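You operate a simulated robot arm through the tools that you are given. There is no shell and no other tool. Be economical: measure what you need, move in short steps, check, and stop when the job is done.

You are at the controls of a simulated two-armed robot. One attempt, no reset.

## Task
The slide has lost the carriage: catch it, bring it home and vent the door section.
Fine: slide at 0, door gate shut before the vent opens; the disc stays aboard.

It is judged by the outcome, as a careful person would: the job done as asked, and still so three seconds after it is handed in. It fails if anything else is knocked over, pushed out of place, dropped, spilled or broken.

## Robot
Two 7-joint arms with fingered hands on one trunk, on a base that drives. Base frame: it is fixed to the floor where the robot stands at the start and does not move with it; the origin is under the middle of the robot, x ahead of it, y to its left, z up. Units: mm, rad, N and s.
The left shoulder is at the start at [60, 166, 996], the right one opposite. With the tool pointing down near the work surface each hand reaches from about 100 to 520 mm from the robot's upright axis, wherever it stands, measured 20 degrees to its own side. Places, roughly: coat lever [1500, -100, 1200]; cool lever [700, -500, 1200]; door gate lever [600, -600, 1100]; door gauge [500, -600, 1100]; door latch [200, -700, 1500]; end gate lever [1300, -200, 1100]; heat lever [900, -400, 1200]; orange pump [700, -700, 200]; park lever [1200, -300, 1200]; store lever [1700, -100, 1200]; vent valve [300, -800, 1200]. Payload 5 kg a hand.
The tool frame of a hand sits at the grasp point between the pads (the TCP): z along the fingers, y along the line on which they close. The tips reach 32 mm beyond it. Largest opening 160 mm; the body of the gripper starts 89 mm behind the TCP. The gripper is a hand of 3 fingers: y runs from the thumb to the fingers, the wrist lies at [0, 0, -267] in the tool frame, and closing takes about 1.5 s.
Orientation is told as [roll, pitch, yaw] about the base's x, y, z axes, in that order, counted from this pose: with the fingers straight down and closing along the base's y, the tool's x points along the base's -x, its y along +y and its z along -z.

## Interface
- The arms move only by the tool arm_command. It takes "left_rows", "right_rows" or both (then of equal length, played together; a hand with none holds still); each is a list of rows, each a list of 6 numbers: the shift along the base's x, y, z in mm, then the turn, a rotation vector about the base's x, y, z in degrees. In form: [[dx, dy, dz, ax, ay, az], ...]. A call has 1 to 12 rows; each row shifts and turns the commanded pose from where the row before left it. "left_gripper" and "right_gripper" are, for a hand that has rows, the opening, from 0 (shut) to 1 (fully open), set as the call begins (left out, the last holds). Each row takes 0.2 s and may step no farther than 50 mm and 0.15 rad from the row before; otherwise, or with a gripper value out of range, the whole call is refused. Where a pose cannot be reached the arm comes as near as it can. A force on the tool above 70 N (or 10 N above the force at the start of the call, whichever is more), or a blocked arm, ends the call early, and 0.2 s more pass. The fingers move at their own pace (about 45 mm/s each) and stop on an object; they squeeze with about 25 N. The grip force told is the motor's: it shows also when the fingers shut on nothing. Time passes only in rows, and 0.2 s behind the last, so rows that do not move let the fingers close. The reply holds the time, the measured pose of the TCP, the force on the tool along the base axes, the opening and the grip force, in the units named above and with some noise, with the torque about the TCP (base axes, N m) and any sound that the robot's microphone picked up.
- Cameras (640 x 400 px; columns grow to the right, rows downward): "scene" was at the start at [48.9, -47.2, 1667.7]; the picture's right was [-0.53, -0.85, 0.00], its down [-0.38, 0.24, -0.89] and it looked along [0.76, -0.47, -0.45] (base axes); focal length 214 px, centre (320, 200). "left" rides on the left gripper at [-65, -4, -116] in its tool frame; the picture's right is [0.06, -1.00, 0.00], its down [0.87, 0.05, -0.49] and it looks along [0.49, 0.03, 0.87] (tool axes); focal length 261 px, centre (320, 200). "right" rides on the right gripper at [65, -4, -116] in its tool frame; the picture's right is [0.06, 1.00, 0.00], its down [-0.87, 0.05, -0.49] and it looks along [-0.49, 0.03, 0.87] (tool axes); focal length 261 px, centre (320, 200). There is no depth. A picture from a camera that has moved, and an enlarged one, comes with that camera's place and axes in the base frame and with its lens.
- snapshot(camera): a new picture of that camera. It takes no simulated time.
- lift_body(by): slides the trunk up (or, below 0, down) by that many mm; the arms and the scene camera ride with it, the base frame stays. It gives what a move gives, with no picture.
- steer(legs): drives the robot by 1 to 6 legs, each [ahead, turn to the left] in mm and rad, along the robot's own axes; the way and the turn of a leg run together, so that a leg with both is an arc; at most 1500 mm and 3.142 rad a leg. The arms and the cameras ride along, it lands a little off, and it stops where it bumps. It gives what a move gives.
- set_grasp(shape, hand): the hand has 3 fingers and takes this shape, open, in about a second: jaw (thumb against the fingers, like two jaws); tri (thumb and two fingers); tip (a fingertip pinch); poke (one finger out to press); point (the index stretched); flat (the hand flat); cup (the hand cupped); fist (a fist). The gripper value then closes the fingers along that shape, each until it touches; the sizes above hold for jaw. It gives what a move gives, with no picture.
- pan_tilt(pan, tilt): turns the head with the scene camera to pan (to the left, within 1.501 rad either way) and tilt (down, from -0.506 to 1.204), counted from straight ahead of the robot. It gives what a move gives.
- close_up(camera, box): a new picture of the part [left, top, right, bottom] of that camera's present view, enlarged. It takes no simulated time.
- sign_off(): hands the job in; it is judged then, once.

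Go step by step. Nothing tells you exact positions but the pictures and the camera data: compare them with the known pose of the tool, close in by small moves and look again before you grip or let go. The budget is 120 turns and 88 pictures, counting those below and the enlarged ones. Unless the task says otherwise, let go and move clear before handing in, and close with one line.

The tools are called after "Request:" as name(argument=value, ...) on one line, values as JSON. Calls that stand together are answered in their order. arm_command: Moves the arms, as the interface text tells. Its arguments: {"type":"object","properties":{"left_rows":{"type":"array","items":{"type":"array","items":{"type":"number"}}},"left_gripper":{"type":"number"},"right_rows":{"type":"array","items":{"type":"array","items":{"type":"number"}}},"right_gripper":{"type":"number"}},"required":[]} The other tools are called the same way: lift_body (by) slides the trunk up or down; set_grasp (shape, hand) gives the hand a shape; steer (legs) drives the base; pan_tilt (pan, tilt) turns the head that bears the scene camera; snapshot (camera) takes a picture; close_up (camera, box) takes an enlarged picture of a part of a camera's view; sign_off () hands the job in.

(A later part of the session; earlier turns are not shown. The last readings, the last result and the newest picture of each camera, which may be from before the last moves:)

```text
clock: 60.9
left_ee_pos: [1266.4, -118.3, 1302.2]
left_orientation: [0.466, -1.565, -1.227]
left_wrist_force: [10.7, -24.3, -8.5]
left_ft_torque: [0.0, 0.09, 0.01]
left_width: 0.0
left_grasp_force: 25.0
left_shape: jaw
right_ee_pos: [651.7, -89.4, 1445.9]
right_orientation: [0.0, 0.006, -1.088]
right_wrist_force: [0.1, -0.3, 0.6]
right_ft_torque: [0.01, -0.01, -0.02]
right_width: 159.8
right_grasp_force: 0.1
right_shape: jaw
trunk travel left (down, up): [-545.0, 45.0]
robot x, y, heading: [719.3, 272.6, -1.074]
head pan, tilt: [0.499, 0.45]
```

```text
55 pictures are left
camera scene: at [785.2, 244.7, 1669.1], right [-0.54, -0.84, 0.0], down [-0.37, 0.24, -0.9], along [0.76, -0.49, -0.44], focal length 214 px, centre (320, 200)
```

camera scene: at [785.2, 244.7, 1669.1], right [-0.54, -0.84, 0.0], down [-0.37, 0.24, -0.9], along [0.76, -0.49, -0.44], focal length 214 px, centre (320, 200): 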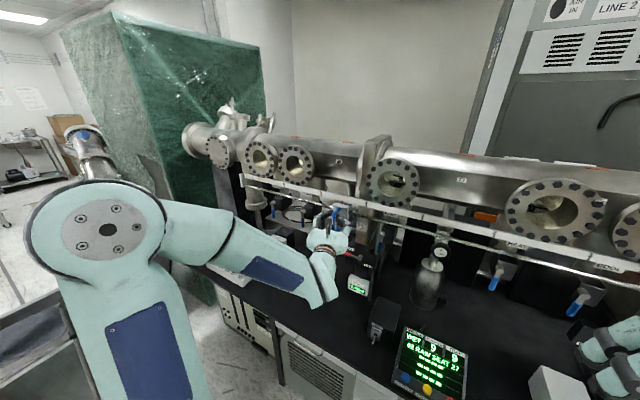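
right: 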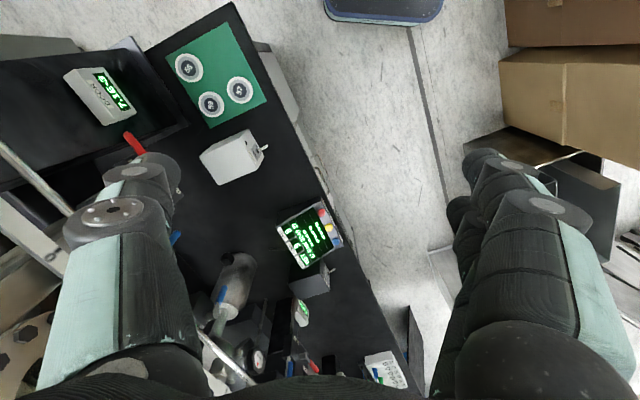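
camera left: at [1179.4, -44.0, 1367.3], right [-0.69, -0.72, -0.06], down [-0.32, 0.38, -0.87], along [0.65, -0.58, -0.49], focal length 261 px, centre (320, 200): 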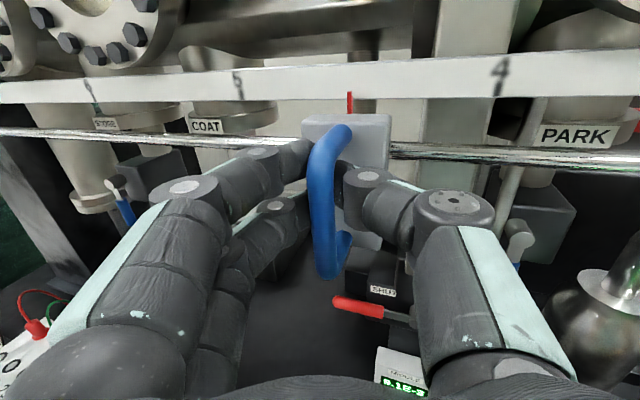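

Force shows my path drifts slightly off the rail line (pulling outward ~25 N); I'll correct. First check the windows for the carriage.

Request:
close_up(camera="scene", box=[350, 140, 440, 220])

Request:
close_up(camera="scene", box=[490, 165, 640, 265])

```text
5.00 times, centred on (395, 180) of scene
camera zoom: at [785.2, 244.7, 1669.1], right [-0.54, -0.84, 0.0], down [-0.37, 0.24, -0.9], along [0.76, -0.49, -0.44], focal length 1072 px, centre (-55, 300)
```

zoom: 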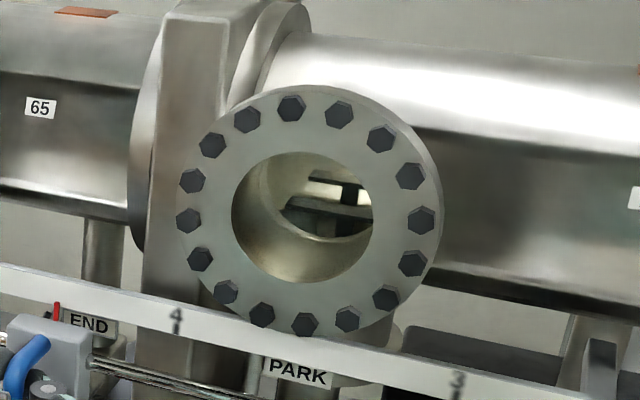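

```text
4.00 times, centred on (565, 215) of scene
camera zoom: at [785.2, 244.7, 1669.1], right [-0.54, -0.84, 0.0], down [-0.37, 0.24, -0.9], along [0.76, -0.49, -0.44], focal length 858 px, centre (-660, 140)
```

zoom: 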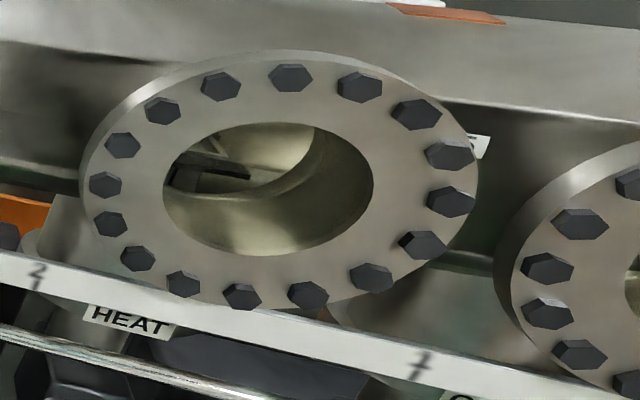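

Park and heat windows show only fixed stages; the disc shows near COOL. Continue the slide toward ~3 with a corrected line.

Request:
arm_command(left_rows=[[1, -2, 0, 0, 0, 0], [1, -2, 0, 0, 0, 0], [-20, -10.3, 0, 0, 0, -1.5], [-20, -10.3, 0, 0, 0, -1.5], [-20, -10.3, 0, 0, 0, -1.5], [-20, -10.3, 0, 0, 0, -1.5], [-20, -10.3, 0, 0, 0, -1.5], [-20, -10.3, 0, 0, 0, -1.5], [-20, -10.3, 0, 0, 0, -1.5], [-20, -10.3, 0, 0, 0, -1.5], [-20, -10.3, 0, 0, 0, -1.5], [-20, -10.3, 0, 0, 0, -1.5]])

Request:
snapshot(camera="left")

```text
clock: 63.5
left_ee_pos: [1070.1, -224.6, 1303.7]
left_orientation: [0.393, -1.564, -1.416]
left_wrist_force: [-7.0, 10.8, -22.4]
left_ft_torque: [-0.12, 0.22, 0.33]
left_width: 0.0
left_grasp_force: 25.4
left_shape: jaw
right_ee_pos: [649.4, -85.2, 1448.3]
right_orientation: [0.0, 0.002, -1.087]
right_wrist_force: [-0.4, -0.1, 0.5]
right_ft_torque: [-0.01, 0.01, 0.0]
right_width: 160.0
right_grasp_force: 0.1
right_shape: jaw
trunk travel left (down, up): [-545.0, 45.0]
robot x, y, heading: [719.5, 271.0, -1.074]
head pan, tilt: [0.499, 0.45]
```

```text
52 pictures are left
camera left: at [1005.3, -129.0, 1368.4], right [-0.85, -0.52, -0.06], down [-0.21, 0.45, -0.87], along [0.48, -0.73, -0.49], focal length 261 px, centre (320, 200)
```

left: 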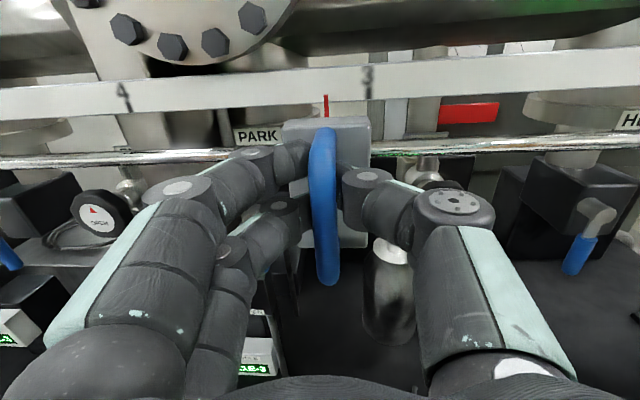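

Pointer at ≈3.2. Continue to ≈1.9, then hand over to the right hand for the catch.

Request:
arm_command(left_rows=[[-1, 2, -3, 0, 0, 0], [-20, -10.1, 0, 0, 0, -0.5], [-20, -10.1, 0, 0, 0, -0.5], [-20, -10.1, 0, 0, 0, -0.5], [-20, -10.1, 0, 0, 0, -0.5], [-20, -10.1, 0, 0, 0, -0.5], [-20, -10.1, 0, 0, 0, -0.5], [-20, -10.1, 0, 0, 0, -0.5], [-20, -10.1, 0, 0, 0, -0.5], [-20, -10.1, 0, 0, 0, -0.5]])

Request:
snapshot(camera="left")

Request:
pan_tilt(pan=-0.2, tilt=0.45)

Request:
snapshot(camera="scene")

```text
clock: 65.7
left_ee_pos: [890.0, -314.7, 1302.5]
left_orientation: [0.264, -1.567, -1.362]
left_wrist_force: [9.9, -19.2, -0.5]
left_ft_torque: [-0.27, 0.14, 0.34]
left_width: 0.0
left_grasp_force: 25.1
left_shape: jaw
right_ee_pos: [651.0, -88.0, 1448.1]
right_orientation: [0.0, 0.004, -1.088]
right_wrist_force: [-0.8, 0.2, -1.0]
right_ft_torque: [-0.02, 0.03, -0.02]
right_width: 160.1
right_grasp_force: 0.0
right_shape: jaw
trunk travel left (down, up): [-545.0, 45.0]
robot x, y, heading: [723.6, 271.3, -1.072]
head pan, tilt: [0.499, 0.45]
```

```text
51 pictures are left
camera left: at [832.7, -215.2, 1366.8], right [-0.89, -0.45, -0.06], down [-0.18, 0.47, -0.87], along [0.42, -0.76, -0.49], focal length 261 px, centre (320, 200)
```

left: 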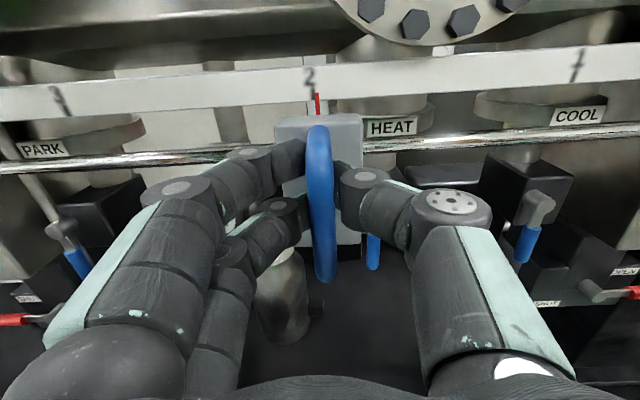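

```text
clock: 66.7
left_ee_pos: [890.1, -313.4, 1300.7]
left_orientation: [0.124, -1.567, -1.222]
left_wrist_force: [13.3, -19.5, 0.3]
left_ft_torque: [-0.3, 0.11, 0.33]
left_width: 0.0
left_grasp_force: 25.6
left_shape: jaw
right_ee_pos: [650.8, -87.7, 1446.7]
right_orientation: [0.001, 0.004, -1.086]
right_wrist_force: [0.4, 0.1, 0.6]
right_ft_torque: [-0.02, -0.04, -0.04]
right_width: 160.2
right_grasp_force: 0.0
right_shape: jaw
trunk travel left (down, up): [-545.0, 45.0]
robot x, y, heading: [722.9, 271.8, -1.071]
head pan, tilt: [-0.201, 0.45]
```

```text
50 pictures are left
camera scene: at [735.3, 208.5, 1669.1], right [-0.96, -0.29, 0.0], down [-0.13, 0.42, -0.9], along [0.26, -0.86, -0.44], focal length 214 px, centre (320, 200)
```

scene: 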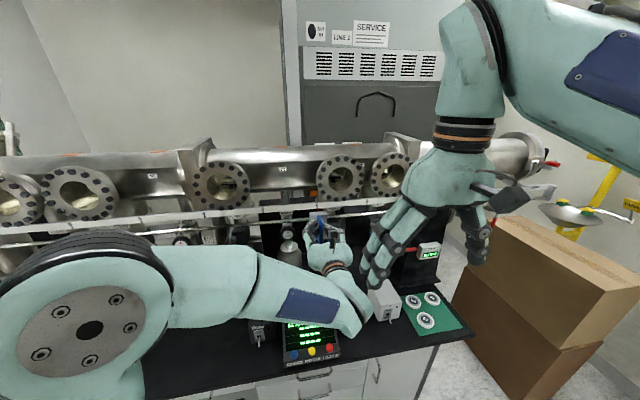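

Slide is at 2.0. Check HEAT/COOL windows before handing over.

Request:
close_up(camera="scene", box=[305, 140, 425, 215])

```text
5.33 times, centred on (365, 178) of scene
camera zoom: at [735.3, 208.5, 1669.1], right [-0.96, -0.29, 0.0], down [-0.13, 0.42, -0.9], along [0.26, -0.86, -0.44], focal length 1144 px, centre (80, 320)
```

zoom: 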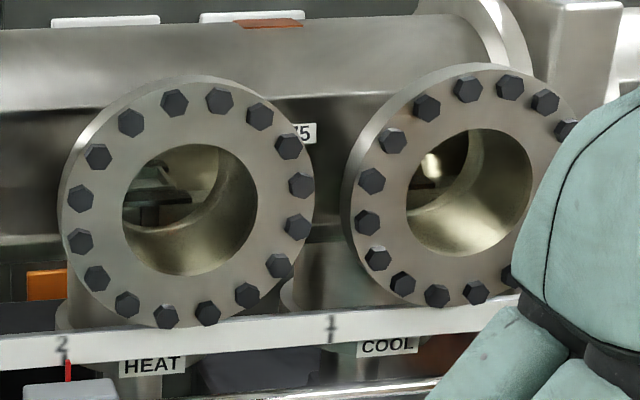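

The disc lies at about 0.55–0.6 (COOL). From a stance at s≈400 the left hand can finish the slide and the right hand can work the gate and vent; I'll release the handle and reposition.

Request:
arm_command(left_rows=[[2, -3, 0, 0, 0, 0], [0, 0, 0, 0, 0, 0], [0, 0, 0, 0, 0, 0], [0, 0, 0, 0, 0, 0], [0, 0, 0, 0, 0, 0], [0, 0, 0, 0, 0, 0]], left_gripper=0.55)

Request:
snapshot(camera="left")

```text
clock: 68.1
left_ee_pos: [889.4, -314.6, 1300.8]
left_orientation: [0.521, -1.569, -1.623]
left_wrist_force: [0.0, 0.6, -0.1]
left_ft_torque: [0.01, 0.0, 0.02]
left_width: 87.8
left_grasp_force: 0.0
left_shape: jaw
right_ee_pos: [650.5, -86.2, 1447.7]
right_orientation: [0.001, 0.001, -1.086]
right_wrist_force: [-0.1, 0.4, -0.3]
right_ft_torque: [0.0, -0.04, -0.02]
right_width: 159.9
right_grasp_force: 0.0
right_shape: jaw
trunk travel left (down, up): [-545.0, 45.0]
robot x, y, heading: [718.7, 271.8, -1.071]
head pan, tilt: [-0.201, 0.45]
```

```text
48 pictures are left
camera left: at [833.2, -215.4, 1365.9], right [-0.89, -0.45, -0.06], down [-0.17, 0.46, -0.87], along [0.42, -0.76, -0.49], focal length 261 px, centre (320, 200)
```

left: 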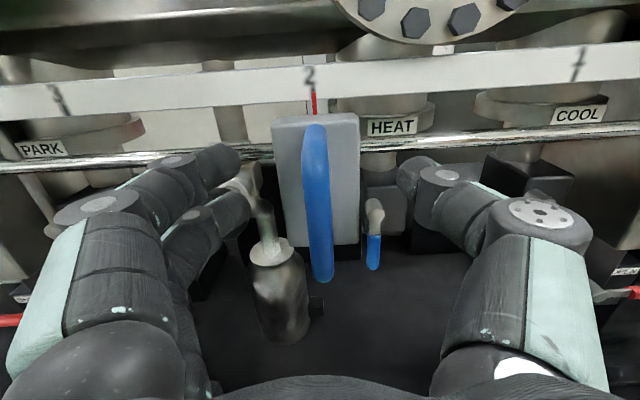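

Request:
arm_command(left_rows=[[-10, 18, 0, 0, 0, 0], [-15, 27, 0, 0, 0, 0], [-20, 36, 0, 0, 0, 0], [-20, 36, 0, 0, 0, 0], [-20, 36, 0, 0, 0, 0], [-20, 36, 0, 0, 0, 0]])

Request:
steer(legs=[[0, 1.54], [-370, 0], [0, -1.57]])

Request:
pan_tilt(pan=0.0, tilt=0.45)

Request:
snapshot(camera="scene")

```text
clock: 69.5
left_ee_pos: [782.9, -126.5, 1299.2]
left_orientation: [0.567, -1.57, -1.663]
left_wrist_force: [0.5, 0.0, 0.4]
left_ft_torque: [0.02, 0.01, 0.0]
left_width: 87.9
left_grasp_force: 0.2
left_shape: jaw
right_ee_pos: [649.6, -84.6, 1448.9]
right_orientation: [-0.001, -0.001, -1.088]
right_wrist_force: [0.3, 0.2, 0.1]
right_ft_torque: [-0.03, -0.06, -0.01]
right_width: 159.9
right_grasp_force: 0.0
right_shape: jaw
trunk travel left (down, up): [-545.0, 45.0]
robot x, y, heading: [720.5, 271.3, -1.077]
head pan, tilt: [-0.201, 0.45]
```

```text
clock: 79.7
left_ee_pos: [433.3, -292.3, 1300.0]
left_orientation: [0.576, -1.57, -1.734]
left_wrist_force: [0.5, -0.2, 0.5]
left_ft_torque: [0.0, -0.02, 0.0]
left_width: 87.6
left_grasp_force: 0.0
left_shape: jaw
right_ee_pos: [300.9, -243.7, 1447.6]
right_orientation: [0.001, 0.003, -1.145]
right_wrist_force: [0.3, -0.1, -0.2]
right_ft_torque: [0.0, 0.03, -0.01]
right_width: 159.7
right_grasp_force: 0.0
right_shape: jaw
trunk travel left (down, up): [-545.0, 45.0]
robot x, y, heading: [391.5, 108.1, -1.134]
head pan, tilt: [-0.201, 0.45]
```

```text
clock: 80.5
left_ee_pos: [432.1, -292.5, 1299.2]
left_orientation: [0.517, -1.567, -1.675]
left_wrist_force: [-0.3, 0.0, -0.3]
left_ft_torque: [-0.03, 0.02, 0.02]
left_width: 87.8
left_grasp_force: 0.0
left_shape: jaw
right_ee_pos: [301.1, -243.3, 1447.4]
right_orientation: [-0.001, 0.002, -1.146]
right_wrist_force: [0.0, -0.3, -0.6]
right_ft_torque: [-0.02, -0.02, 0.04]
right_width: 159.8
right_grasp_force: 0.1
right_shape: jaw
trunk travel left (down, up): [-545.0, 45.0]
robot x, y, heading: [391.5, 108.2, -1.131]
head pan, tilt: [0.0, 0.45]
```

```text
47 pictures are left
camera scene: at [418.9, 53.8, 1669.2], right [-0.91, -0.42, 0.0], down [-0.18, 0.39, -0.9], along [0.38, -0.81, -0.44], focal length 214 px, centre (320, 200)
```

scene: 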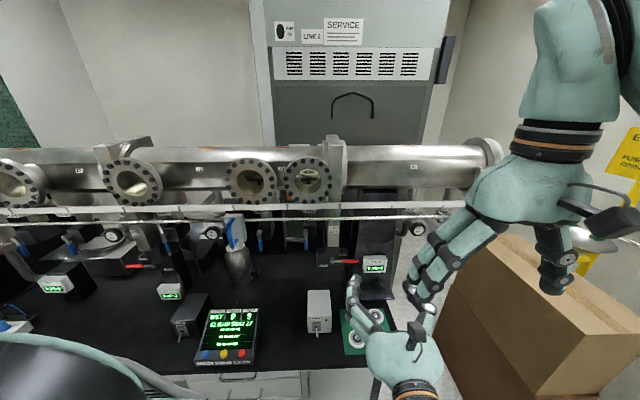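

Excellent stance with a clear view. Enlarge the windows, gate and vent areas.

Request:
close_up(camera="scene", box=[210, 145, 354, 225])

Request:
close_up(camera="scene", box=[290, 190, 450, 290])

```text
4.44 times, centred on (282, 185) of scene
camera zoom: at [418.9, 53.8, 1669.2], right [-0.91, -0.42, 0.0], down [-0.18, 0.39, -0.9], along [0.38, -0.81, -0.44], focal length 953 px, centre (489, 267)
```

zoom: 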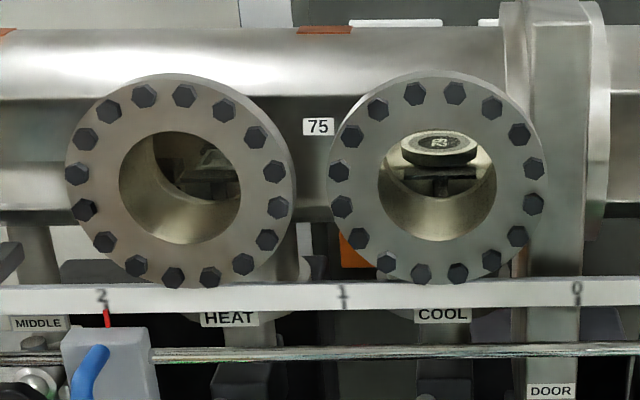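

```text
4.00 times, centred on (370, 240) of scene
camera zoom: at [418.9, 53.8, 1669.2], right [-0.91, -0.42, 0.0], down [-0.18, 0.39, -0.9], along [0.38, -0.81, -0.44], focal length 858 px, centre (120, 40)
```

zoom: 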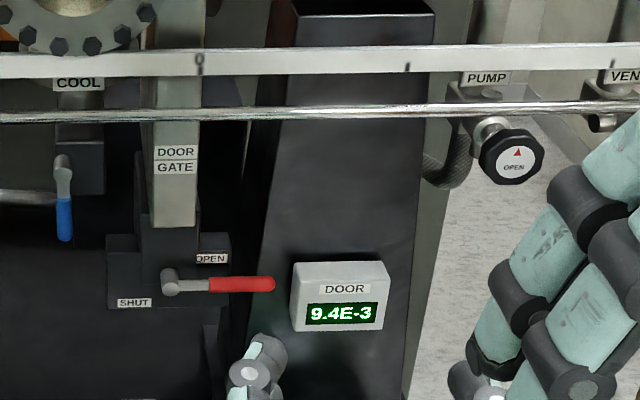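

The disc is aboard the carriage in the COOL window at ≈0.6. Door gate lever is at OPEN. Now move the left hand back to the handle at 2.

Request:
arm_command(left_rows=[[42, 8, 0, 0, 0, 0], [42, 8, 0, 0, 0, 0], [42, 8, 0, 0, 0, 0], [42, 8, 0, 0, 0, 0], [42, 8, 0, 0, 0, 0], [42, 8, 0, 0, 0, 0], [42, 8, 0, 0, 0, 0], [42, 8, 0, 0, 0, 0], [42, 5, 0, 0, 0, 0], [42, -10, 0, 0, 0, 0]])

Request:
snapshot(camera="left")

```text
clock: 82.9
left_ee_pos: [735.8, -318.4, 1393.3]
left_orientation: [3.004, -1.517, 1.975]
left_wrist_force: [-0.8, 0.2, 0.1]
left_ft_torque: [0.01, 0.01, 0.06]
left_width: 87.8
left_grasp_force: 0.0
left_shape: jaw
left hand out of reach, approached as far as the arm can: row 3, 4, 5, 6, 7, 8
right_ee_pos: [301.2, -242.1, 1447.9]
right_orientation: [0.0, 0.001, -1.145]
right_wrist_force: [-0.8, -0.3, -0.4]
right_ft_torque: [-0.04, -0.03, -0.02]
right_width: 160.0
right_grasp_force: 0.0
right_shape: jaw
trunk travel left (down, up): [-545.0, 45.0]
robot x, y, heading: [388.7, 110.0, -1.132]
head pan, tilt: [0.0, 0.45]
stopped in row 10 (left hand): the arm was blocked; the commanded pose is now the measured one
```

```text
44 pictures are left
camera left: at [700.6, -205.9, 1452.2], right [-0.96, -0.27, -0.07], down [-0.06, 0.45, -0.89], along [0.27, -0.85, -0.45], focal length 261 px, centre (320, 200)
```

left: 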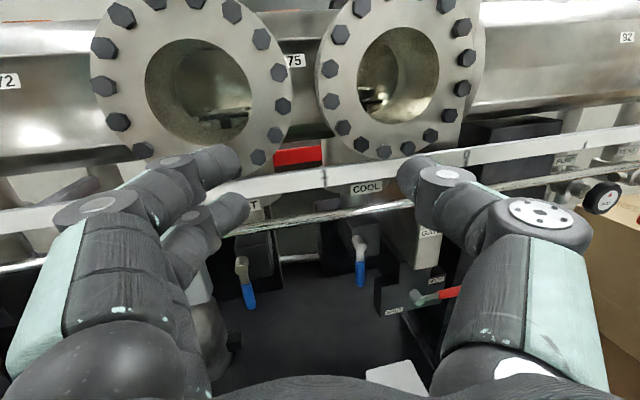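

The arm got cramped (too close to the shoulder). I'll back the robot 100 mm and continue.

Request:
steer(legs=[[-100, 0]])

Request:
arm_command(left_rows=[[28, 0, -15, 0, 0, 0], [28, 0, -15, 0, 0, 0], [28, 0, -15, 0, 0, 0], [28, 0, -15, 0, 0, 0], [28, 0, -15, 0, 0, 0], [28, 0, -15, 0, 0, 0]])

Request:
snapshot(camera="left")

```text
clock: 84.0
left_ee_pos: [697.6, -228.9, 1392.9]
left_orientation: [3.019, -1.519, 1.965]
left_wrist_force: [0.6, 0.0, 0.1]
left_ft_torque: [0.0, 0.01, -0.01]
left_width: 88.1
left_grasp_force: 0.0
left_shape: jaw
right_ee_pos: [261.9, -155.1, 1448.2]
right_orientation: [-0.001, 0.0, -1.144]
right_wrist_force: [-0.4, 0.7, 0.0]
right_ft_torque: [-0.09, 0.0, 0.02]
right_width: 159.9
right_grasp_force: 0.0
right_shape: jaw
trunk travel left (down, up): [-545.0, 45.0]
robot x, y, heading: [351.2, 197.9, -1.125]
head pan, tilt: [0.0, 0.45]
```

```text
clock: 85.4
left_ee_pos: [865.4, -229.8, 1303.4]
left_orientation: [3.007, -1.521, 1.973]
left_wrist_force: [-0.5, -0.3, 0.5]
left_ft_torque: [-0.03, 0.0, -0.01]
left_width: 88.2
left_grasp_force: 0.1
left_shape: jaw
right_ee_pos: [262.5, -158.2, 1447.6]
right_orientation: [-0.002, 0.002, -1.143]
right_wrist_force: [0.8, -0.6, 0.4]
right_ft_torque: [0.0, -0.01, 0.01]
right_width: 160.0
right_grasp_force: 0.1
right_shape: jaw
trunk travel left (down, up): [-545.0, 45.0]
robot x, y, heading: [347.9, 193.5, -1.128]
head pan, tilt: [0.0, 0.45]
```

```text
43 pictures are left
camera left: at [830.0, -117.7, 1362.8], right [-0.96, -0.27, -0.07], down [-0.06, 0.45, -0.89], along [0.27, -0.85, -0.45], focal length 261 px, centre (320, 200)
```

left: 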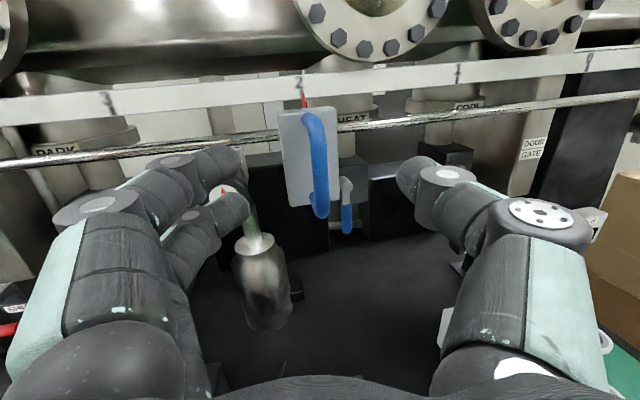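

Request:
arm_command(left_rows=[[5, -17, 0, 0, 0, 0], [5, -17, 0, 0, 0, 0], [5, -17, 0, 0, 0, 0], [5, -17, -1, 0, 0, 0], [5, -16, -1, 0, 0, 0]])

Request:
snapshot(camera="left")

```text
clock: 86.6
left_ee_pos: [890.1, -314.7, 1299.9]
left_orientation: [3.023, -1.521, 1.959]
left_wrist_force: [0.5, 0.2, -0.2]
left_ft_torque: [0.0, 0.01, -0.01]
left_width: 88.2
left_grasp_force: 0.1
left_shape: jaw
right_ee_pos: [261.8, -156.9, 1448.3]
right_orientation: [0.0, 0.002, -1.144]
right_wrist_force: [-0.2, 0.1, 0.1]
right_ft_torque: [0.02, 0.03, -0.02]
right_width: 159.9
right_grasp_force: 0.0
right_shape: jaw
trunk travel left (down, up): [-545.0, 45.0]
robot x, y, heading: [349.7, 195.0, -1.126]
head pan, tilt: [0.0, 0.45]
```

```text
42 pictures are left
camera left: at [854.5, -202.1, 1359.0], right [-0.96, -0.27, -0.07], down [-0.06, 0.45, -0.89], along [0.27, -0.85, -0.45], focal length 261 px, centre (320, 200)
```

left: 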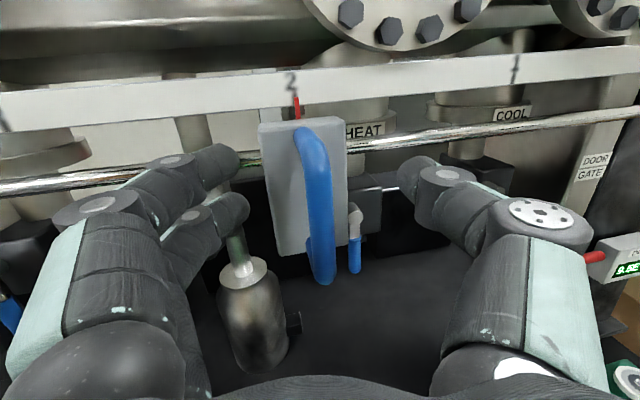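

Handle centred; close and move slowly toward 1.

Request:
arm_command(left_rows=[[0, 0, 0, 0, 0, 0], [0, 0, 0, 0, 0, 0], [0, 0, 0, 0, 0, 0], [0, 0, 0, 0, 0, 0], [0, 0, 0, 0, 0, 0], [0, 0, 0, 0, 0, 0], [0, 0, 0, 0, 0, 0]], left_gripper=0.0)

Request:
arm_command(left_rows=[[-13.4, -6.8, 0, 0, 0, 0], [-13.4, -6.8, 0, 0, 0, 0], [-13.4, -6.8, 0, 0, 0, 0], [-13.4, -6.8, 0, 0, 0, 0], [-13.4, -6.8, 0, 0, 0, 0], [-13.4, -6.8, 0, 0, 0, 0], [-13.4, -6.8, 0, 0, 0, 0], [-13.4, -6.8, 0, 0, 0, 0], [-13.4, -6.8, 0, 0, 0, 0], [-13.4, -6.8, 0, 0, 0, 0]])

Request:
close_up(camera="scene", box=[210, 145, 370, 245])

```text
clock: 88.2
left_ee_pos: [890.5, -315.8, 1299.7]
left_orientation: [3.022, -1.52, 1.959]
left_wrist_force: [2.5, -4.4, -0.2]
left_ft_torque: [-0.08, 0.13, 0.17]
left_width: 0.0
left_grasp_force: 24.9
left_shape: jaw
right_ee_pos: [263.0, -155.8, 1448.4]
right_orientation: [0.001, 0.001, -1.142]
right_wrist_force: [0.7, 0.5, 0.3]
right_ft_torque: [0.01, 0.0, 0.0]
right_width: 160.1
right_grasp_force: 0.0
right_shape: jaw
trunk travel left (down, up): [-545.0, 45.0]
robot x, y, heading: [348.3, 194.9, -1.126]
head pan, tilt: [0.0, 0.45]
```

```text
clock: 90.4
left_ee_pos: [756.2, -382.6, 1298.9]
left_orientation: [3.022, -1.519, 1.96]
left_wrist_force: [6.2, -13.9, 2.8]
left_ft_torque: [-0.12, 0.12, 0.22]
left_width: 0.2
left_grasp_force: 25.0
left_shape: jaw
right_ee_pos: [262.0, -156.3, 1447.8]
right_orientation: [0.0, 0.003, -1.142]
right_wrist_force: [0.3, 0.2, 0.6]
right_ft_torque: [0.02, 0.02, 0.0]
right_width: 159.9
right_grasp_force: 0.1
right_shape: jaw
trunk travel left (down, up): [-545.0, 45.0]
robot x, y, heading: [353.6, 200.8, -1.126]
head pan, tilt: [0.0, 0.45]
```

```text
4.00 times, centred on (290, 195) of scene
camera zoom: at [378.6, 139.5, 1669.2], right [-0.9, -0.43, 0.0], down [-0.19, 0.39, -0.9], along [0.38, -0.81, -0.44], focal length 858 px, centre (440, 220)
```

zoom: 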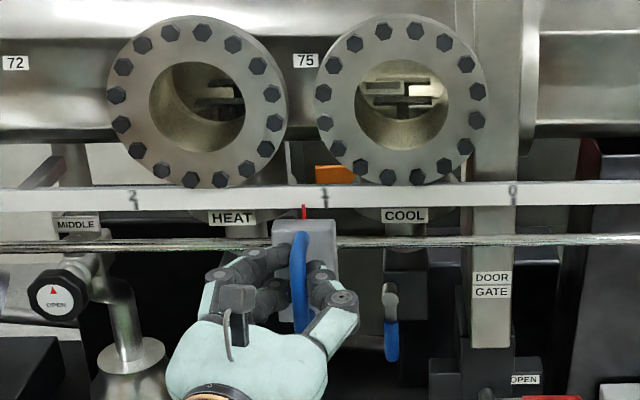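

The slide is near 1.1, but the COOL window looks different now. Zoom in to find the disc.

Request:
close_up(camera="scene", box=[240, 155, 336, 195])

Request:
snapshot(camera="left")

```text
6.67 times, centred on (288, 175) of scene
camera zoom: at [378.6, 139.5, 1669.2], right [-0.9, -0.43, 0.0], down [-0.19, 0.39, -0.9], along [0.38, -0.81, -0.44], focal length 1430 px, centre (533, 367)
```

zoom: 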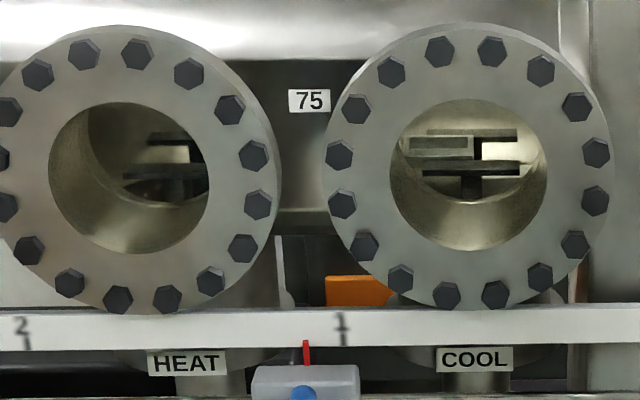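

```text
39 pictures are left
camera left: at [720.1, -270.5, 1358.7], right [-0.96, -0.27, -0.07], down [-0.06, 0.45, -0.89], along [0.27, -0.85, -0.45], focal length 261 px, centre (320, 200)
```

left: 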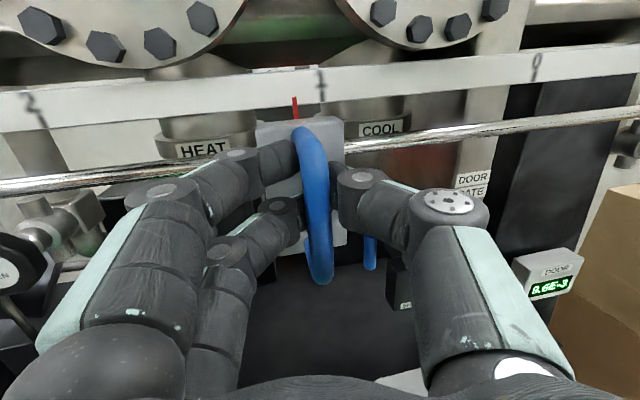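

The disc has left the COOL window – the carriage probably snapped to the slide near 1.1 (hidden between windows). Verify by moving slowly toward COOL.

Request:
arm_command(left_rows=[[0, 0, 0, 0, 0, 0], [-2, -1, 0, 0, 0, 0], [-4.5, -2.3, 0, 0, 0, 0], [-4.5, -2.3, 0, 0, 0, 0], [-4.5, -2.3, 0, 0, 0, 0], [-4.5, -2.3, 0, 0, 0, 0], [-4.5, -2.3, 0, 0, 0, 0], [-4.5, -2.3, 0, 0, 0, 0], [-4.5, -2.3, 0, 0, 0, 0], [-4.5, -2.3, 0, 0, 0, 0], [-4.5, -2.3, 0, 0, 0, 0]])

Request:
close_up(camera="scene", box=[240, 155, 336, 215])

```text
clock: 92.8
left_ee_pos: [713.8, -405.7, 1298.7]
left_orientation: [3.013, -1.521, 1.969]
left_wrist_force: [3.0, -4.4, 1.0]
left_ft_torque: [-0.19, 0.18, 0.23]
left_width: 0.0
left_grasp_force: 24.4
left_shape: jaw
right_ee_pos: [261.8, -156.5, 1448.0]
right_orientation: [0.0, 0.001, -1.144]
right_wrist_force: [0.9, -0.9, -0.1]
right_ft_torque: [-0.02, 0.02, 0.0]
right_width: 159.9
right_grasp_force: 0.1
right_shape: jaw
trunk travel left (down, up): [-545.0, 45.0]
robot x, y, heading: [349.3, 196.1, -1.126]
head pan, tilt: [0.0, 0.45]
```

```text
6.67 times, centred on (288, 185) of scene
camera zoom: at [378.4, 141.0, 1669.2], right [-0.9, -0.43, 0.0], down [-0.19, 0.39, -0.9], along [0.39, -0.81, -0.44], focal length 1430 px, centre (533, 300)
```

zoom: 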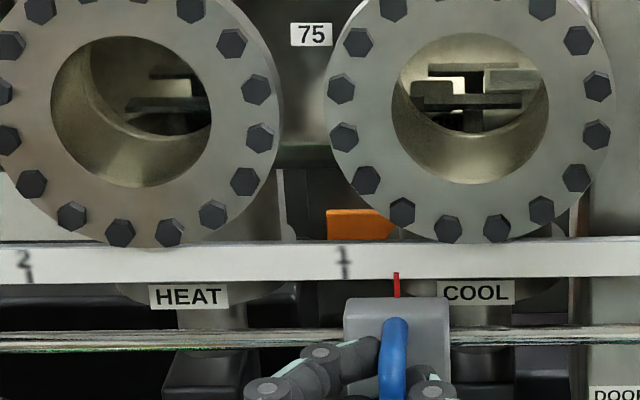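

Things inside did move with the slide. Take a strong zoom into the COOL and HEAT windows.

Request:
close_up(camera="scene", box=[296, 157, 328, 177])

Request:
close_up(camera="scene", box=[244, 158, 276, 178])

```text
16.00 times, centred on (312, 167) of scene
camera zoom: at [378.4, 141.0, 1669.2], right [-0.9, -0.43, 0.0], down [-0.19, 0.39, -0.9], along [0.39, -0.81, -0.44], focal length 3432 px, centre (448, 728)
```

zoom: 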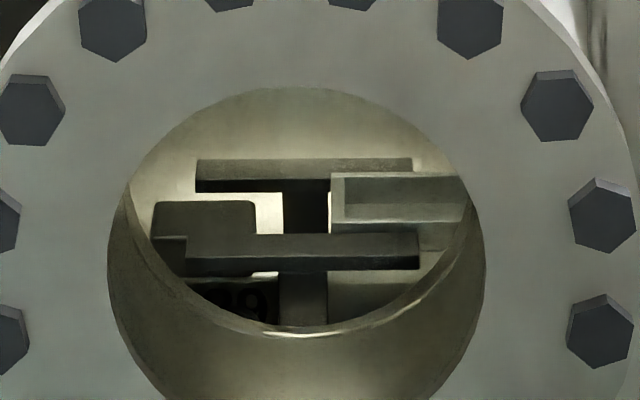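

```text
16.00 times, centred on (260, 168) of scene
camera zoom: at [378.4, 141.0, 1669.2], right [-0.9, -0.43, 0.0], down [-0.19, 0.39, -0.9], along [0.39, -0.81, -0.44], focal length 3432 px, centre (1280, 712)
```

zoom: 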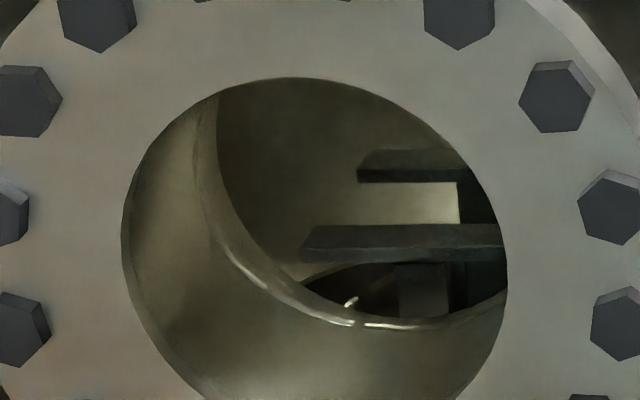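

There's a faint number below the fork bar. Zoom in further on it.

Request:
close_up(camera="scene", box=[302, 166, 318, 176])

```text
16.00 times, centred on (310, 171) of scene
camera zoom: at [378.4, 141.0, 1669.2], right [-0.9, -0.43, 0.0], down [-0.19, 0.39, -0.9], along [0.39, -0.81, -0.44], focal length 3432 px, centre (480, 664)
```

zoom: 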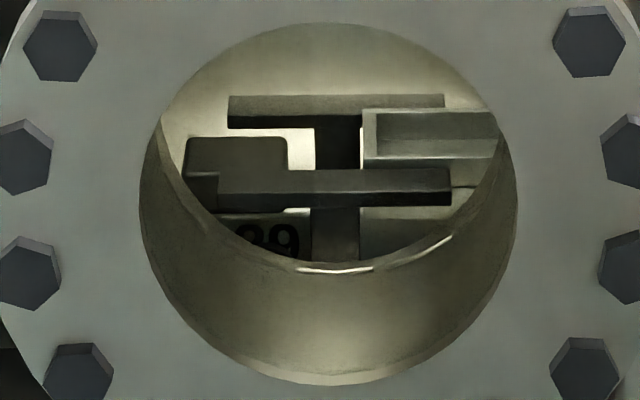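

To learn how the disc and slide are linked, I'll move the slide slowly back toward 2 and watch the windows.

Request:
arm_command(left_rows=[[4, 2, 0, 0, 0, 0], [8.9, 4.5, 0, 0, 0, 0], [8.9, 4.5, 0, 0, 0, 0], [8.9, 4.5, 0, 0, 0, 0], [8.9, 4.5, 0, 0, 0, 0], [8.9, 4.5, 0, 0, 0, 0], [8.9, 4.5, 0, 0, 0, 0], [8.9, 4.5, 0, 0, 0, 0], [8.9, 4.5, 0, 0, 0, 0], [8.9, 4.5, 0, 0, 0, 0], [8.9, 4.5, 0, 0, 0, 0], [4, 2, 0, 0, 0, 0]])

Request:
close_up(camera="scene", box=[236, 150, 340, 215])

```text
clock: 95.4
left_ee_pos: [812.3, -355.5, 1300.0]
left_orientation: [3.009, -1.521, 1.973]
left_wrist_force: [0.6, -2.2, -4.4]
left_ft_torque: [-0.08, 0.24, 0.26]
left_width: 0.2
left_grasp_force: 25.1
left_shape: jaw
right_ee_pos: [261.1, -156.2, 1447.2]
right_orientation: [0.0, 0.002, -1.143]
right_wrist_force: [-0.3, -1.5, 0.5]
right_ft_torque: [0.01, 0.01, 0.01]
right_width: 160.2
right_grasp_force: 0.1
right_shape: jaw
trunk travel left (down, up): [-545.0, 45.0]
robot x, y, heading: [352.7, 199.4, -1.126]
head pan, tilt: [0.0, 0.45]
```

```text
6.15 times, centred on (288, 182) of scene
camera zoom: at [378.2, 140.8, 1669.2], right [-0.9, -0.43, 0.0], down [-0.19, 0.39, -0.9], along [0.39, -0.81, -0.44], focal length 1320 px, centre (517, 308)
```

zoom: 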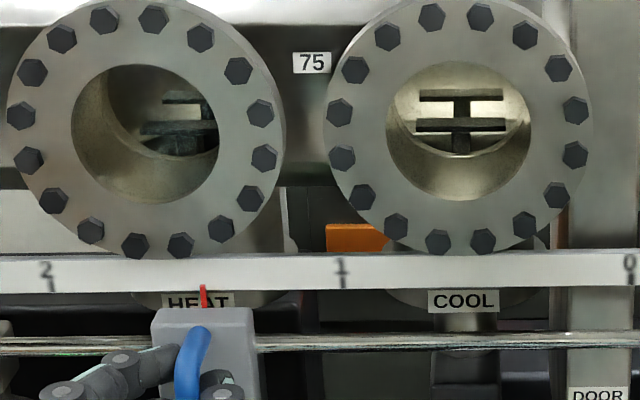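

Request:
arm_command(left_rows=[[4, 2, 0, 0, 0, 0], [8.9, 4.5, 0, 0, 0, 0], [8.9, 4.5, 0, 0, 0, 0], [8.9, 4.5, 0, 0, 0, 0], [8.9, 4.5, 0, 0, 0, 0], [8.9, 4.5, 0, 0, 0, 0], [8.9, 4.5, 0, 0, 0, 0], [8.9, 4.5, 0, 0, 0, 0], [8.9, 4.5, 0, 0, 0, 0], [4, 2, 0, 0, 0, 0]])

Request:
close_up(camera="scene", box=[236, 150, 340, 215])

```text
clock: 97.6
left_ee_pos: [891.6, -316.0, 1300.1]
left_orientation: [3.022, -1.52, 1.964]
left_wrist_force: [-0.8, 3.0, -4.3]
left_ft_torque: [-0.12, 0.25, 0.3]
left_width: 0.3
left_grasp_force: 24.1
left_shape: jaw
right_ee_pos: [260.7, -155.8, 1449.7]
right_orientation: [-0.001, 0.001, -1.142]
right_wrist_force: [0.8, -0.2, -0.9]
right_ft_torque: [0.0, 0.0, 0.0]
right_width: 159.7
right_grasp_force: 0.1
right_shape: jaw
trunk travel left (down, up): [-545.0, 45.0]
robot x, y, heading: [349.5, 191.6, -1.126]
head pan, tilt: [0.0, 0.45]
```

```text
6.15 times, centred on (288, 182) of scene
camera zoom: at [377.8, 141.6, 1669.2], right [-0.9, -0.43, 0.0], down [-0.19, 0.39, -0.9], along [0.39, -0.81, -0.44], focal length 1320 px, centre (517, 308)
```

zoom: 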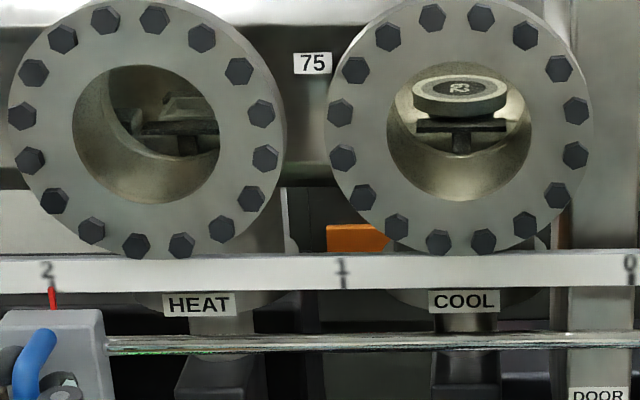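

At slide 2 the disc is centred on COOL: it rides rigidly ~1.4 marks ahead of the slide, so at slide 0 it sits in the middle of the door section – sensible. The carriage is caught; now bring it home slowly.

Request:
arm_command(left_rows=[[-4, -2, 0, 0, 0, 0], [-9, -4.5, 0, 0, 0, 0], [-9, -4.5, 0, 0, 0, 0], [-9, -4.5, 0, 0, 0, 0], [-9, -4.5, 0, 0, 0, 0], [-9, -4.5, 0, 0, 0, 0], [-9, -4.5, 0, 0, 0, 0], [-9, -4.5, 0, 0, 0, 0], [-9, -4.5, 0, 0, 0, 0], [-9, -4.5, 0, 0, 0, 0], [-9, -4.5, 0, 0, 0, 0], [-9, -4.5, 0, 0, 0, 0]])

Request:
arm_command(left_rows=[[-9, -4.5, 0, 0, 0, 0], [-9, -4.6, 0, 0, 0, 0], [-9, -4.6, 0, 0, 0, 0], [-9, -4.6, 0, 0, 0, 0], [-9, -4.6, 0, 0, 0, 0], [-9, -4.6, 0, 0, 0, 0], [-9, -4.6, 0, 0, 0, 0], [-9, -4.6, 0, 0, 0, 0], [-9, -4.6, 0, 0, 0, 0], [-9, -4.6, 0, 0, 0, 0], [-9, -4.6, 0, 0, 0, 0], [-4, -2, 0, 0, 0, 0]])

Request:
close_up(camera="scene", box=[236, 150, 372, 235])

```text
clock: 100.2
left_ee_pos: [788.1, -367.5, 1299.5]
left_orientation: [3.025, -1.523, 1.957]
left_wrist_force: [6.1, -8.3, -5.9]
left_ft_torque: [-0.08, 0.2, 0.27]
left_width: 0.0
left_grasp_force: 24.7
left_shape: jaw
right_ee_pos: [261.7, -158.5, 1448.7]
right_orientation: [-0.001, 0.004, -1.143]
right_wrist_force: [0.1, 1.0, 0.5]
right_ft_torque: [0.02, -0.02, 0.0]
right_width: 159.9
right_grasp_force: 0.0
right_shape: jaw
trunk travel left (down, up): [-545.0, 45.0]
robot x, y, heading: [350.2, 199.5, -1.126]
head pan, tilt: [0.0, 0.45]
```

```text
clock: 102.8
left_ee_pos: [686.2, -419.5, 1298.4]
left_orientation: [3.018, -1.52, 1.963]
left_wrist_force: [3.9, -4.9, -4.8]
left_ft_torque: [-0.12, 0.24, 0.31]
left_width: 0.0
left_grasp_force: 25.3
left_shape: jaw
right_ee_pos: [262.5, -158.5, 1448.1]
right_orientation: [0.0, 0.003, -1.141]
right_wrist_force: [0.5, 0.1, 0.2]
right_ft_torque: [-0.03, -0.03, 0.01]
right_width: 159.7
right_grasp_force: 0.0
right_shape: jaw
trunk travel left (down, up): [-545.0, 45.0]
robot x, y, heading: [350.9, 196.1, -1.131]
head pan, tilt: [0.0, 0.45]
```

```text
4.71 times, centred on (304, 192) of scene
camera zoom: at [379.0, 140.3, 1669.1], right [-0.9, -0.43, 0.0], down [-0.19, 0.39, -0.9], along [0.38, -0.81, -0.44], focal length 1009 px, centre (395, 235)
```

zoom: 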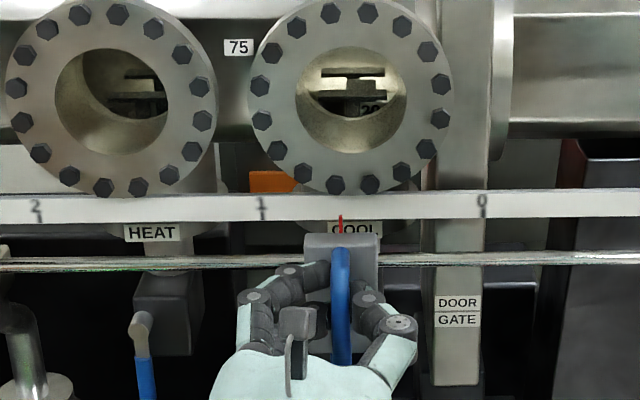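

Request:
arm_command(left_rows=[[-4, -2, 0, 0, 0, 0], [-9, -4.6, 0, 0, 0, 0], [-9, -4.6, 0, 0, 0, 0], [-9, -4.6, 0, 0, 0, 0], [-9, -4.6, 0, 0, 0, 0], [-9, -4.6, 0, 0, 0, 0], [-9, -4.6, 0, 0, 0, 0], [-9, -4.6, 0, 0, 0, 0], [-9, -4.6, 0, 0, 0, 0], [-9, -4.6, 0, 0, 0, 0], [-4, -2, 0, 0, 0, 0]])

Request:
close_up(camera="scene", box=[272, 150, 408, 235])

Request:
snapshot(camera="left")

```text
clock: 105.2
left_ee_pos: [596.0, -466.1, 1299.3]
left_orientation: [3.013, -1.52, 1.969]
left_wrist_force: [3.7, -5.0, 0.5]
left_ft_torque: [-0.14, 0.24, 0.3]
left_width: 0.0
left_grasp_force: 25.3
left_shape: jaw
right_ee_pos: [262.5, -156.7, 1447.8]
right_orientation: [0.0, 0.0, -1.143]
right_wrist_force: [0.2, -1.0, 1.1]
right_ft_torque: [0.01, 0.02, 0.01]
right_width: 160.0
right_grasp_force: 0.0
right_shape: jaw
trunk travel left (down, up): [-545.0, 45.0]
robot x, y, heading: [348.9, 197.8, -1.127]
head pan, tilt: [0.0, 0.45]
```

```text
4.71 times, centred on (340, 192) of scene
camera zoom: at [378.5, 140.5, 1669.2], right [-0.9, -0.43, 0.0], down [-0.19, 0.39, -0.9], along [0.38, -0.81, -0.44], focal length 1009 px, centre (226, 235)
```

zoom: 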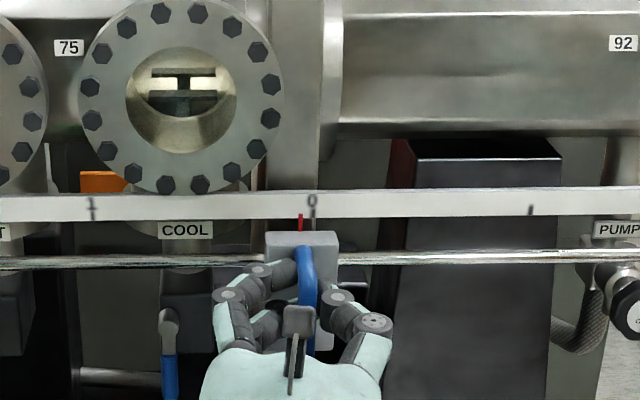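

```text
30 pictures are left
camera left: at [560.6, -353.6, 1358.3], right [-0.96, -0.27, -0.07], down [-0.06, 0.45, -0.89], along [0.27, -0.85, -0.45], focal length 261 px, centre (320, 200)
```

left: 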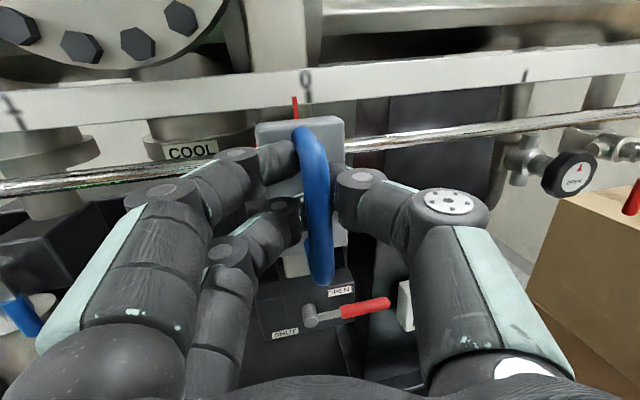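

Pointer ≈9 mm short of 0. Nudge and check closely.

Request:
arm_command(left_rows=[[-3.6, -1.8, 0, 0, 0, 0], [-3.6, -1.8, 0, 0, 0, 0], [0, 0, 0, 0, 0, 0], [0, 0, 0, 0, 0, 0]])

Request:
close_up(camera="left", box=[270, 60, 350, 110])

```text
clock: 106.2
left_ee_pos: [589.3, -469.3, 1299.1]
left_orientation: [3.01, -1.523, 1.972]
left_wrist_force: [1.3, -12.3, 0.1]
left_ft_torque: [-0.18, 0.17, 0.2]
left_width: 0.0
left_grasp_force: 25.2
left_shape: jaw
right_ee_pos: [262.2, -157.6, 1447.7]
right_orientation: [0.0, 0.004, -1.142]
right_wrist_force: [0.1, 0.2, 0.7]
right_ft_torque: [0.02, 0.01, 0.0]
right_width: 160.0
right_grasp_force: 0.1
right_shape: jaw
trunk travel left (down, up): [-545.0, 45.0]
robot x, y, heading: [353.0, 201.8, -1.127]
head pan, tilt: [0.0, 0.45]
```

```text
8.00 times, centred on (310, 85) of left
camera zoom: at [552.8, -357.4, 1358.6], right [-0.96, -0.27, -0.07], down [-0.06, 0.45, -0.89], along [0.27, -0.85, -0.45], focal length 2085 px, centre (400, 1120)
```

zoom: 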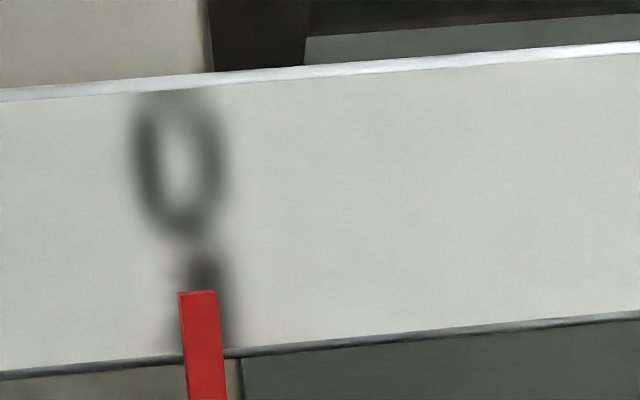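

Pointer is within ~1 mm of 0. Tiny nudge, then release and back off.

Request:
arm_command(left_rows=[[-1, -0.5, 0, 0, 0, 0], [0, 0, 0, 0, 0, 0]])

Request:
arm_command(left_rows=[[0, 0, 0, 0, 0, 0], [0, 0, 0, 0, 0, 0], [0, 0, 0, 0, 0, 0], [0, 0, 0, 0, 0, 0], [0, 0, 0, 0, 0, 0], [0, 0, 0, 0, 0, 0]], left_gripper=0.55)

Request:
close_up(camera="left", box=[220, 60, 380, 160])

```text
clock: 106.8
left_ee_pos: [588.5, -469.5, 1298.2]
left_orientation: [3.013, -1.524, 1.972]
left_wrist_force: [3.7, -10.1, 1.2]
left_ft_torque: [-0.14, 0.19, 0.24]
left_width: 0.0
left_grasp_force: 24.8
left_shape: jaw
right_ee_pos: [261.2, -157.9, 1446.4]
right_orientation: [0.0, 0.005, -1.144]
right_wrist_force: [-0.5, 0.0, -0.5]
right_ft_torque: [-0.03, 0.0, -0.01]
right_width: 160.1
right_grasp_force: 0.1
right_shape: jaw
trunk travel left (down, up): [-545.0, 45.0]
robot x, y, heading: [348.9, 196.6, -1.13]
head pan, tilt: [0.0, 0.45]
```

```text
clock: 108.2
left_ee_pos: [588.2, -468.8, 1300.6]
left_orientation: [3.013, -1.518, 1.969]
left_wrist_force: [0.1, -0.1, -0.3]
left_ft_torque: [-0.01, 0.02, 0.0]
left_width: 87.4
left_grasp_force: 0.2
left_shape: jaw
right_ee_pos: [262.3, -156.1, 1449.0]
right_orientation: [0.001, 0.004, -1.143]
right_wrist_force: [0.3, 0.0, -0.4]
right_ft_torque: [-0.02, -0.01, 0.01]
right_width: 159.9
right_grasp_force: 0.1
right_shape: jaw
trunk travel left (down, up): [-545.0, 45.0]
robot x, y, heading: [351.2, 197.2, -1.13]
head pan, tilt: [0.0, 0.45]
```

```text
4.00 times, centred on (300, 110) of left
camera zoom: at [551.8, -356.5, 1359.1], right [-0.96, -0.27, -0.07], down [-0.06, 0.45, -0.89], along [0.27, -0.85, -0.45], focal length 1043 px, centre (400, 560)
```

zoom: 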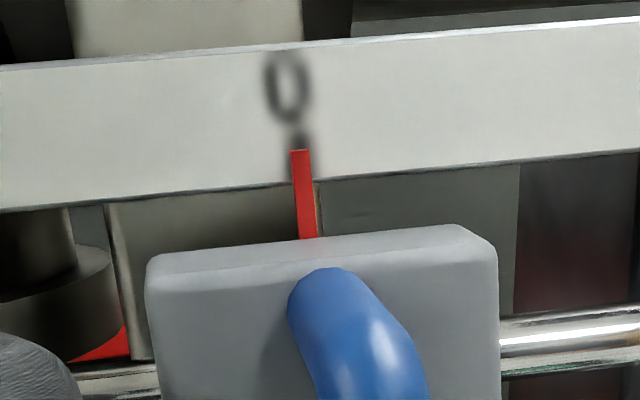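

Slide is at 0 and released. Back the hand off and look at the door gate lever.

Request:
arm_command(left_rows=[[-6, 19, 0, 0, 0, 0], [-8, 25, 0, 0, 0, 0], [-12, 38, 0, 0, 0, 0], [-12, 38, 0, 0, 0, 0]])

Request:
close_up(camera="left", box=[230, 180, 430, 305])

Request:
close_up(camera="scene", box=[300, 170, 460, 270])

```text
clock: 109.2
left_ee_pos: [548.3, -349.4, 1299.8]
left_orientation: [3.036, -1.519, 1.951]
left_wrist_force: [-0.7, 1.1, 1.2]
left_ft_torque: [-0.01, 0.0, 0.02]
left_width: 87.4
left_grasp_force: 0.0
left_shape: jaw
right_ee_pos: [261.9, -155.4, 1448.2]
right_orientation: [0.0, 0.003, -1.143]
right_wrist_force: [0.6, 0.7, -0.1]
right_ft_torque: [-0.02, 0.01, 0.05]
right_width: 159.7
right_grasp_force: 0.0
right_shape: jaw
trunk travel left (down, up): [-545.0, 45.0]
robot x, y, heading: [356.0, 197.4, -1.121]
head pan, tilt: [0.0, 0.45]
```

```text
3.20 times, centred on (330, 242) of left
camera zoom: at [511.2, -237.6, 1359.0], right [-0.96, -0.27, -0.07], down [-0.06, 0.45, -0.89], along [0.27, -0.85, -0.45], focal length 834 px, centre (288, 64)
```

zoom: 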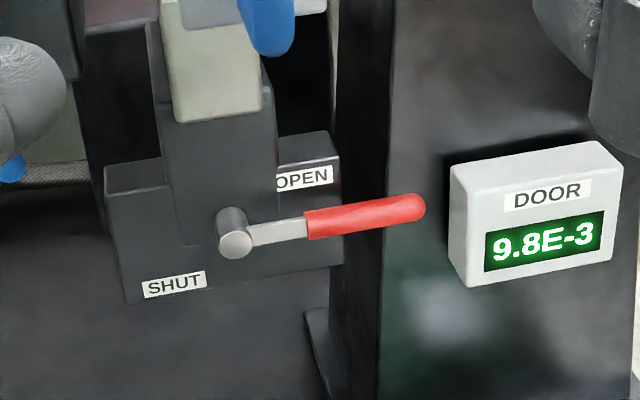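

```text
4.00 times, centred on (380, 220) of scene
camera zoom: at [377.7, 142.3, 1669.3], right [-0.9, -0.43, 0.0], down [-0.19, 0.39, -0.9], along [0.39, -0.81, -0.43], focal length 858 px, centre (80, 120)
```

zoom: 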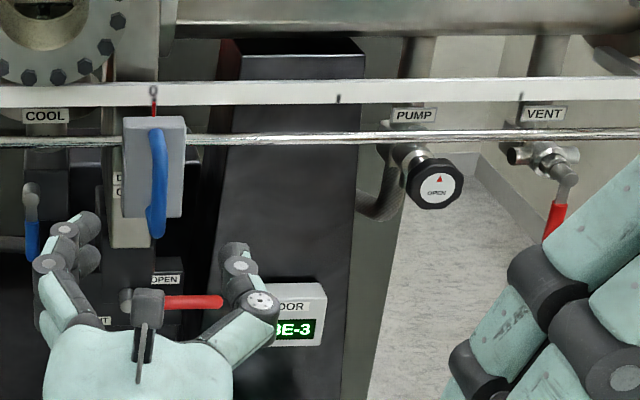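

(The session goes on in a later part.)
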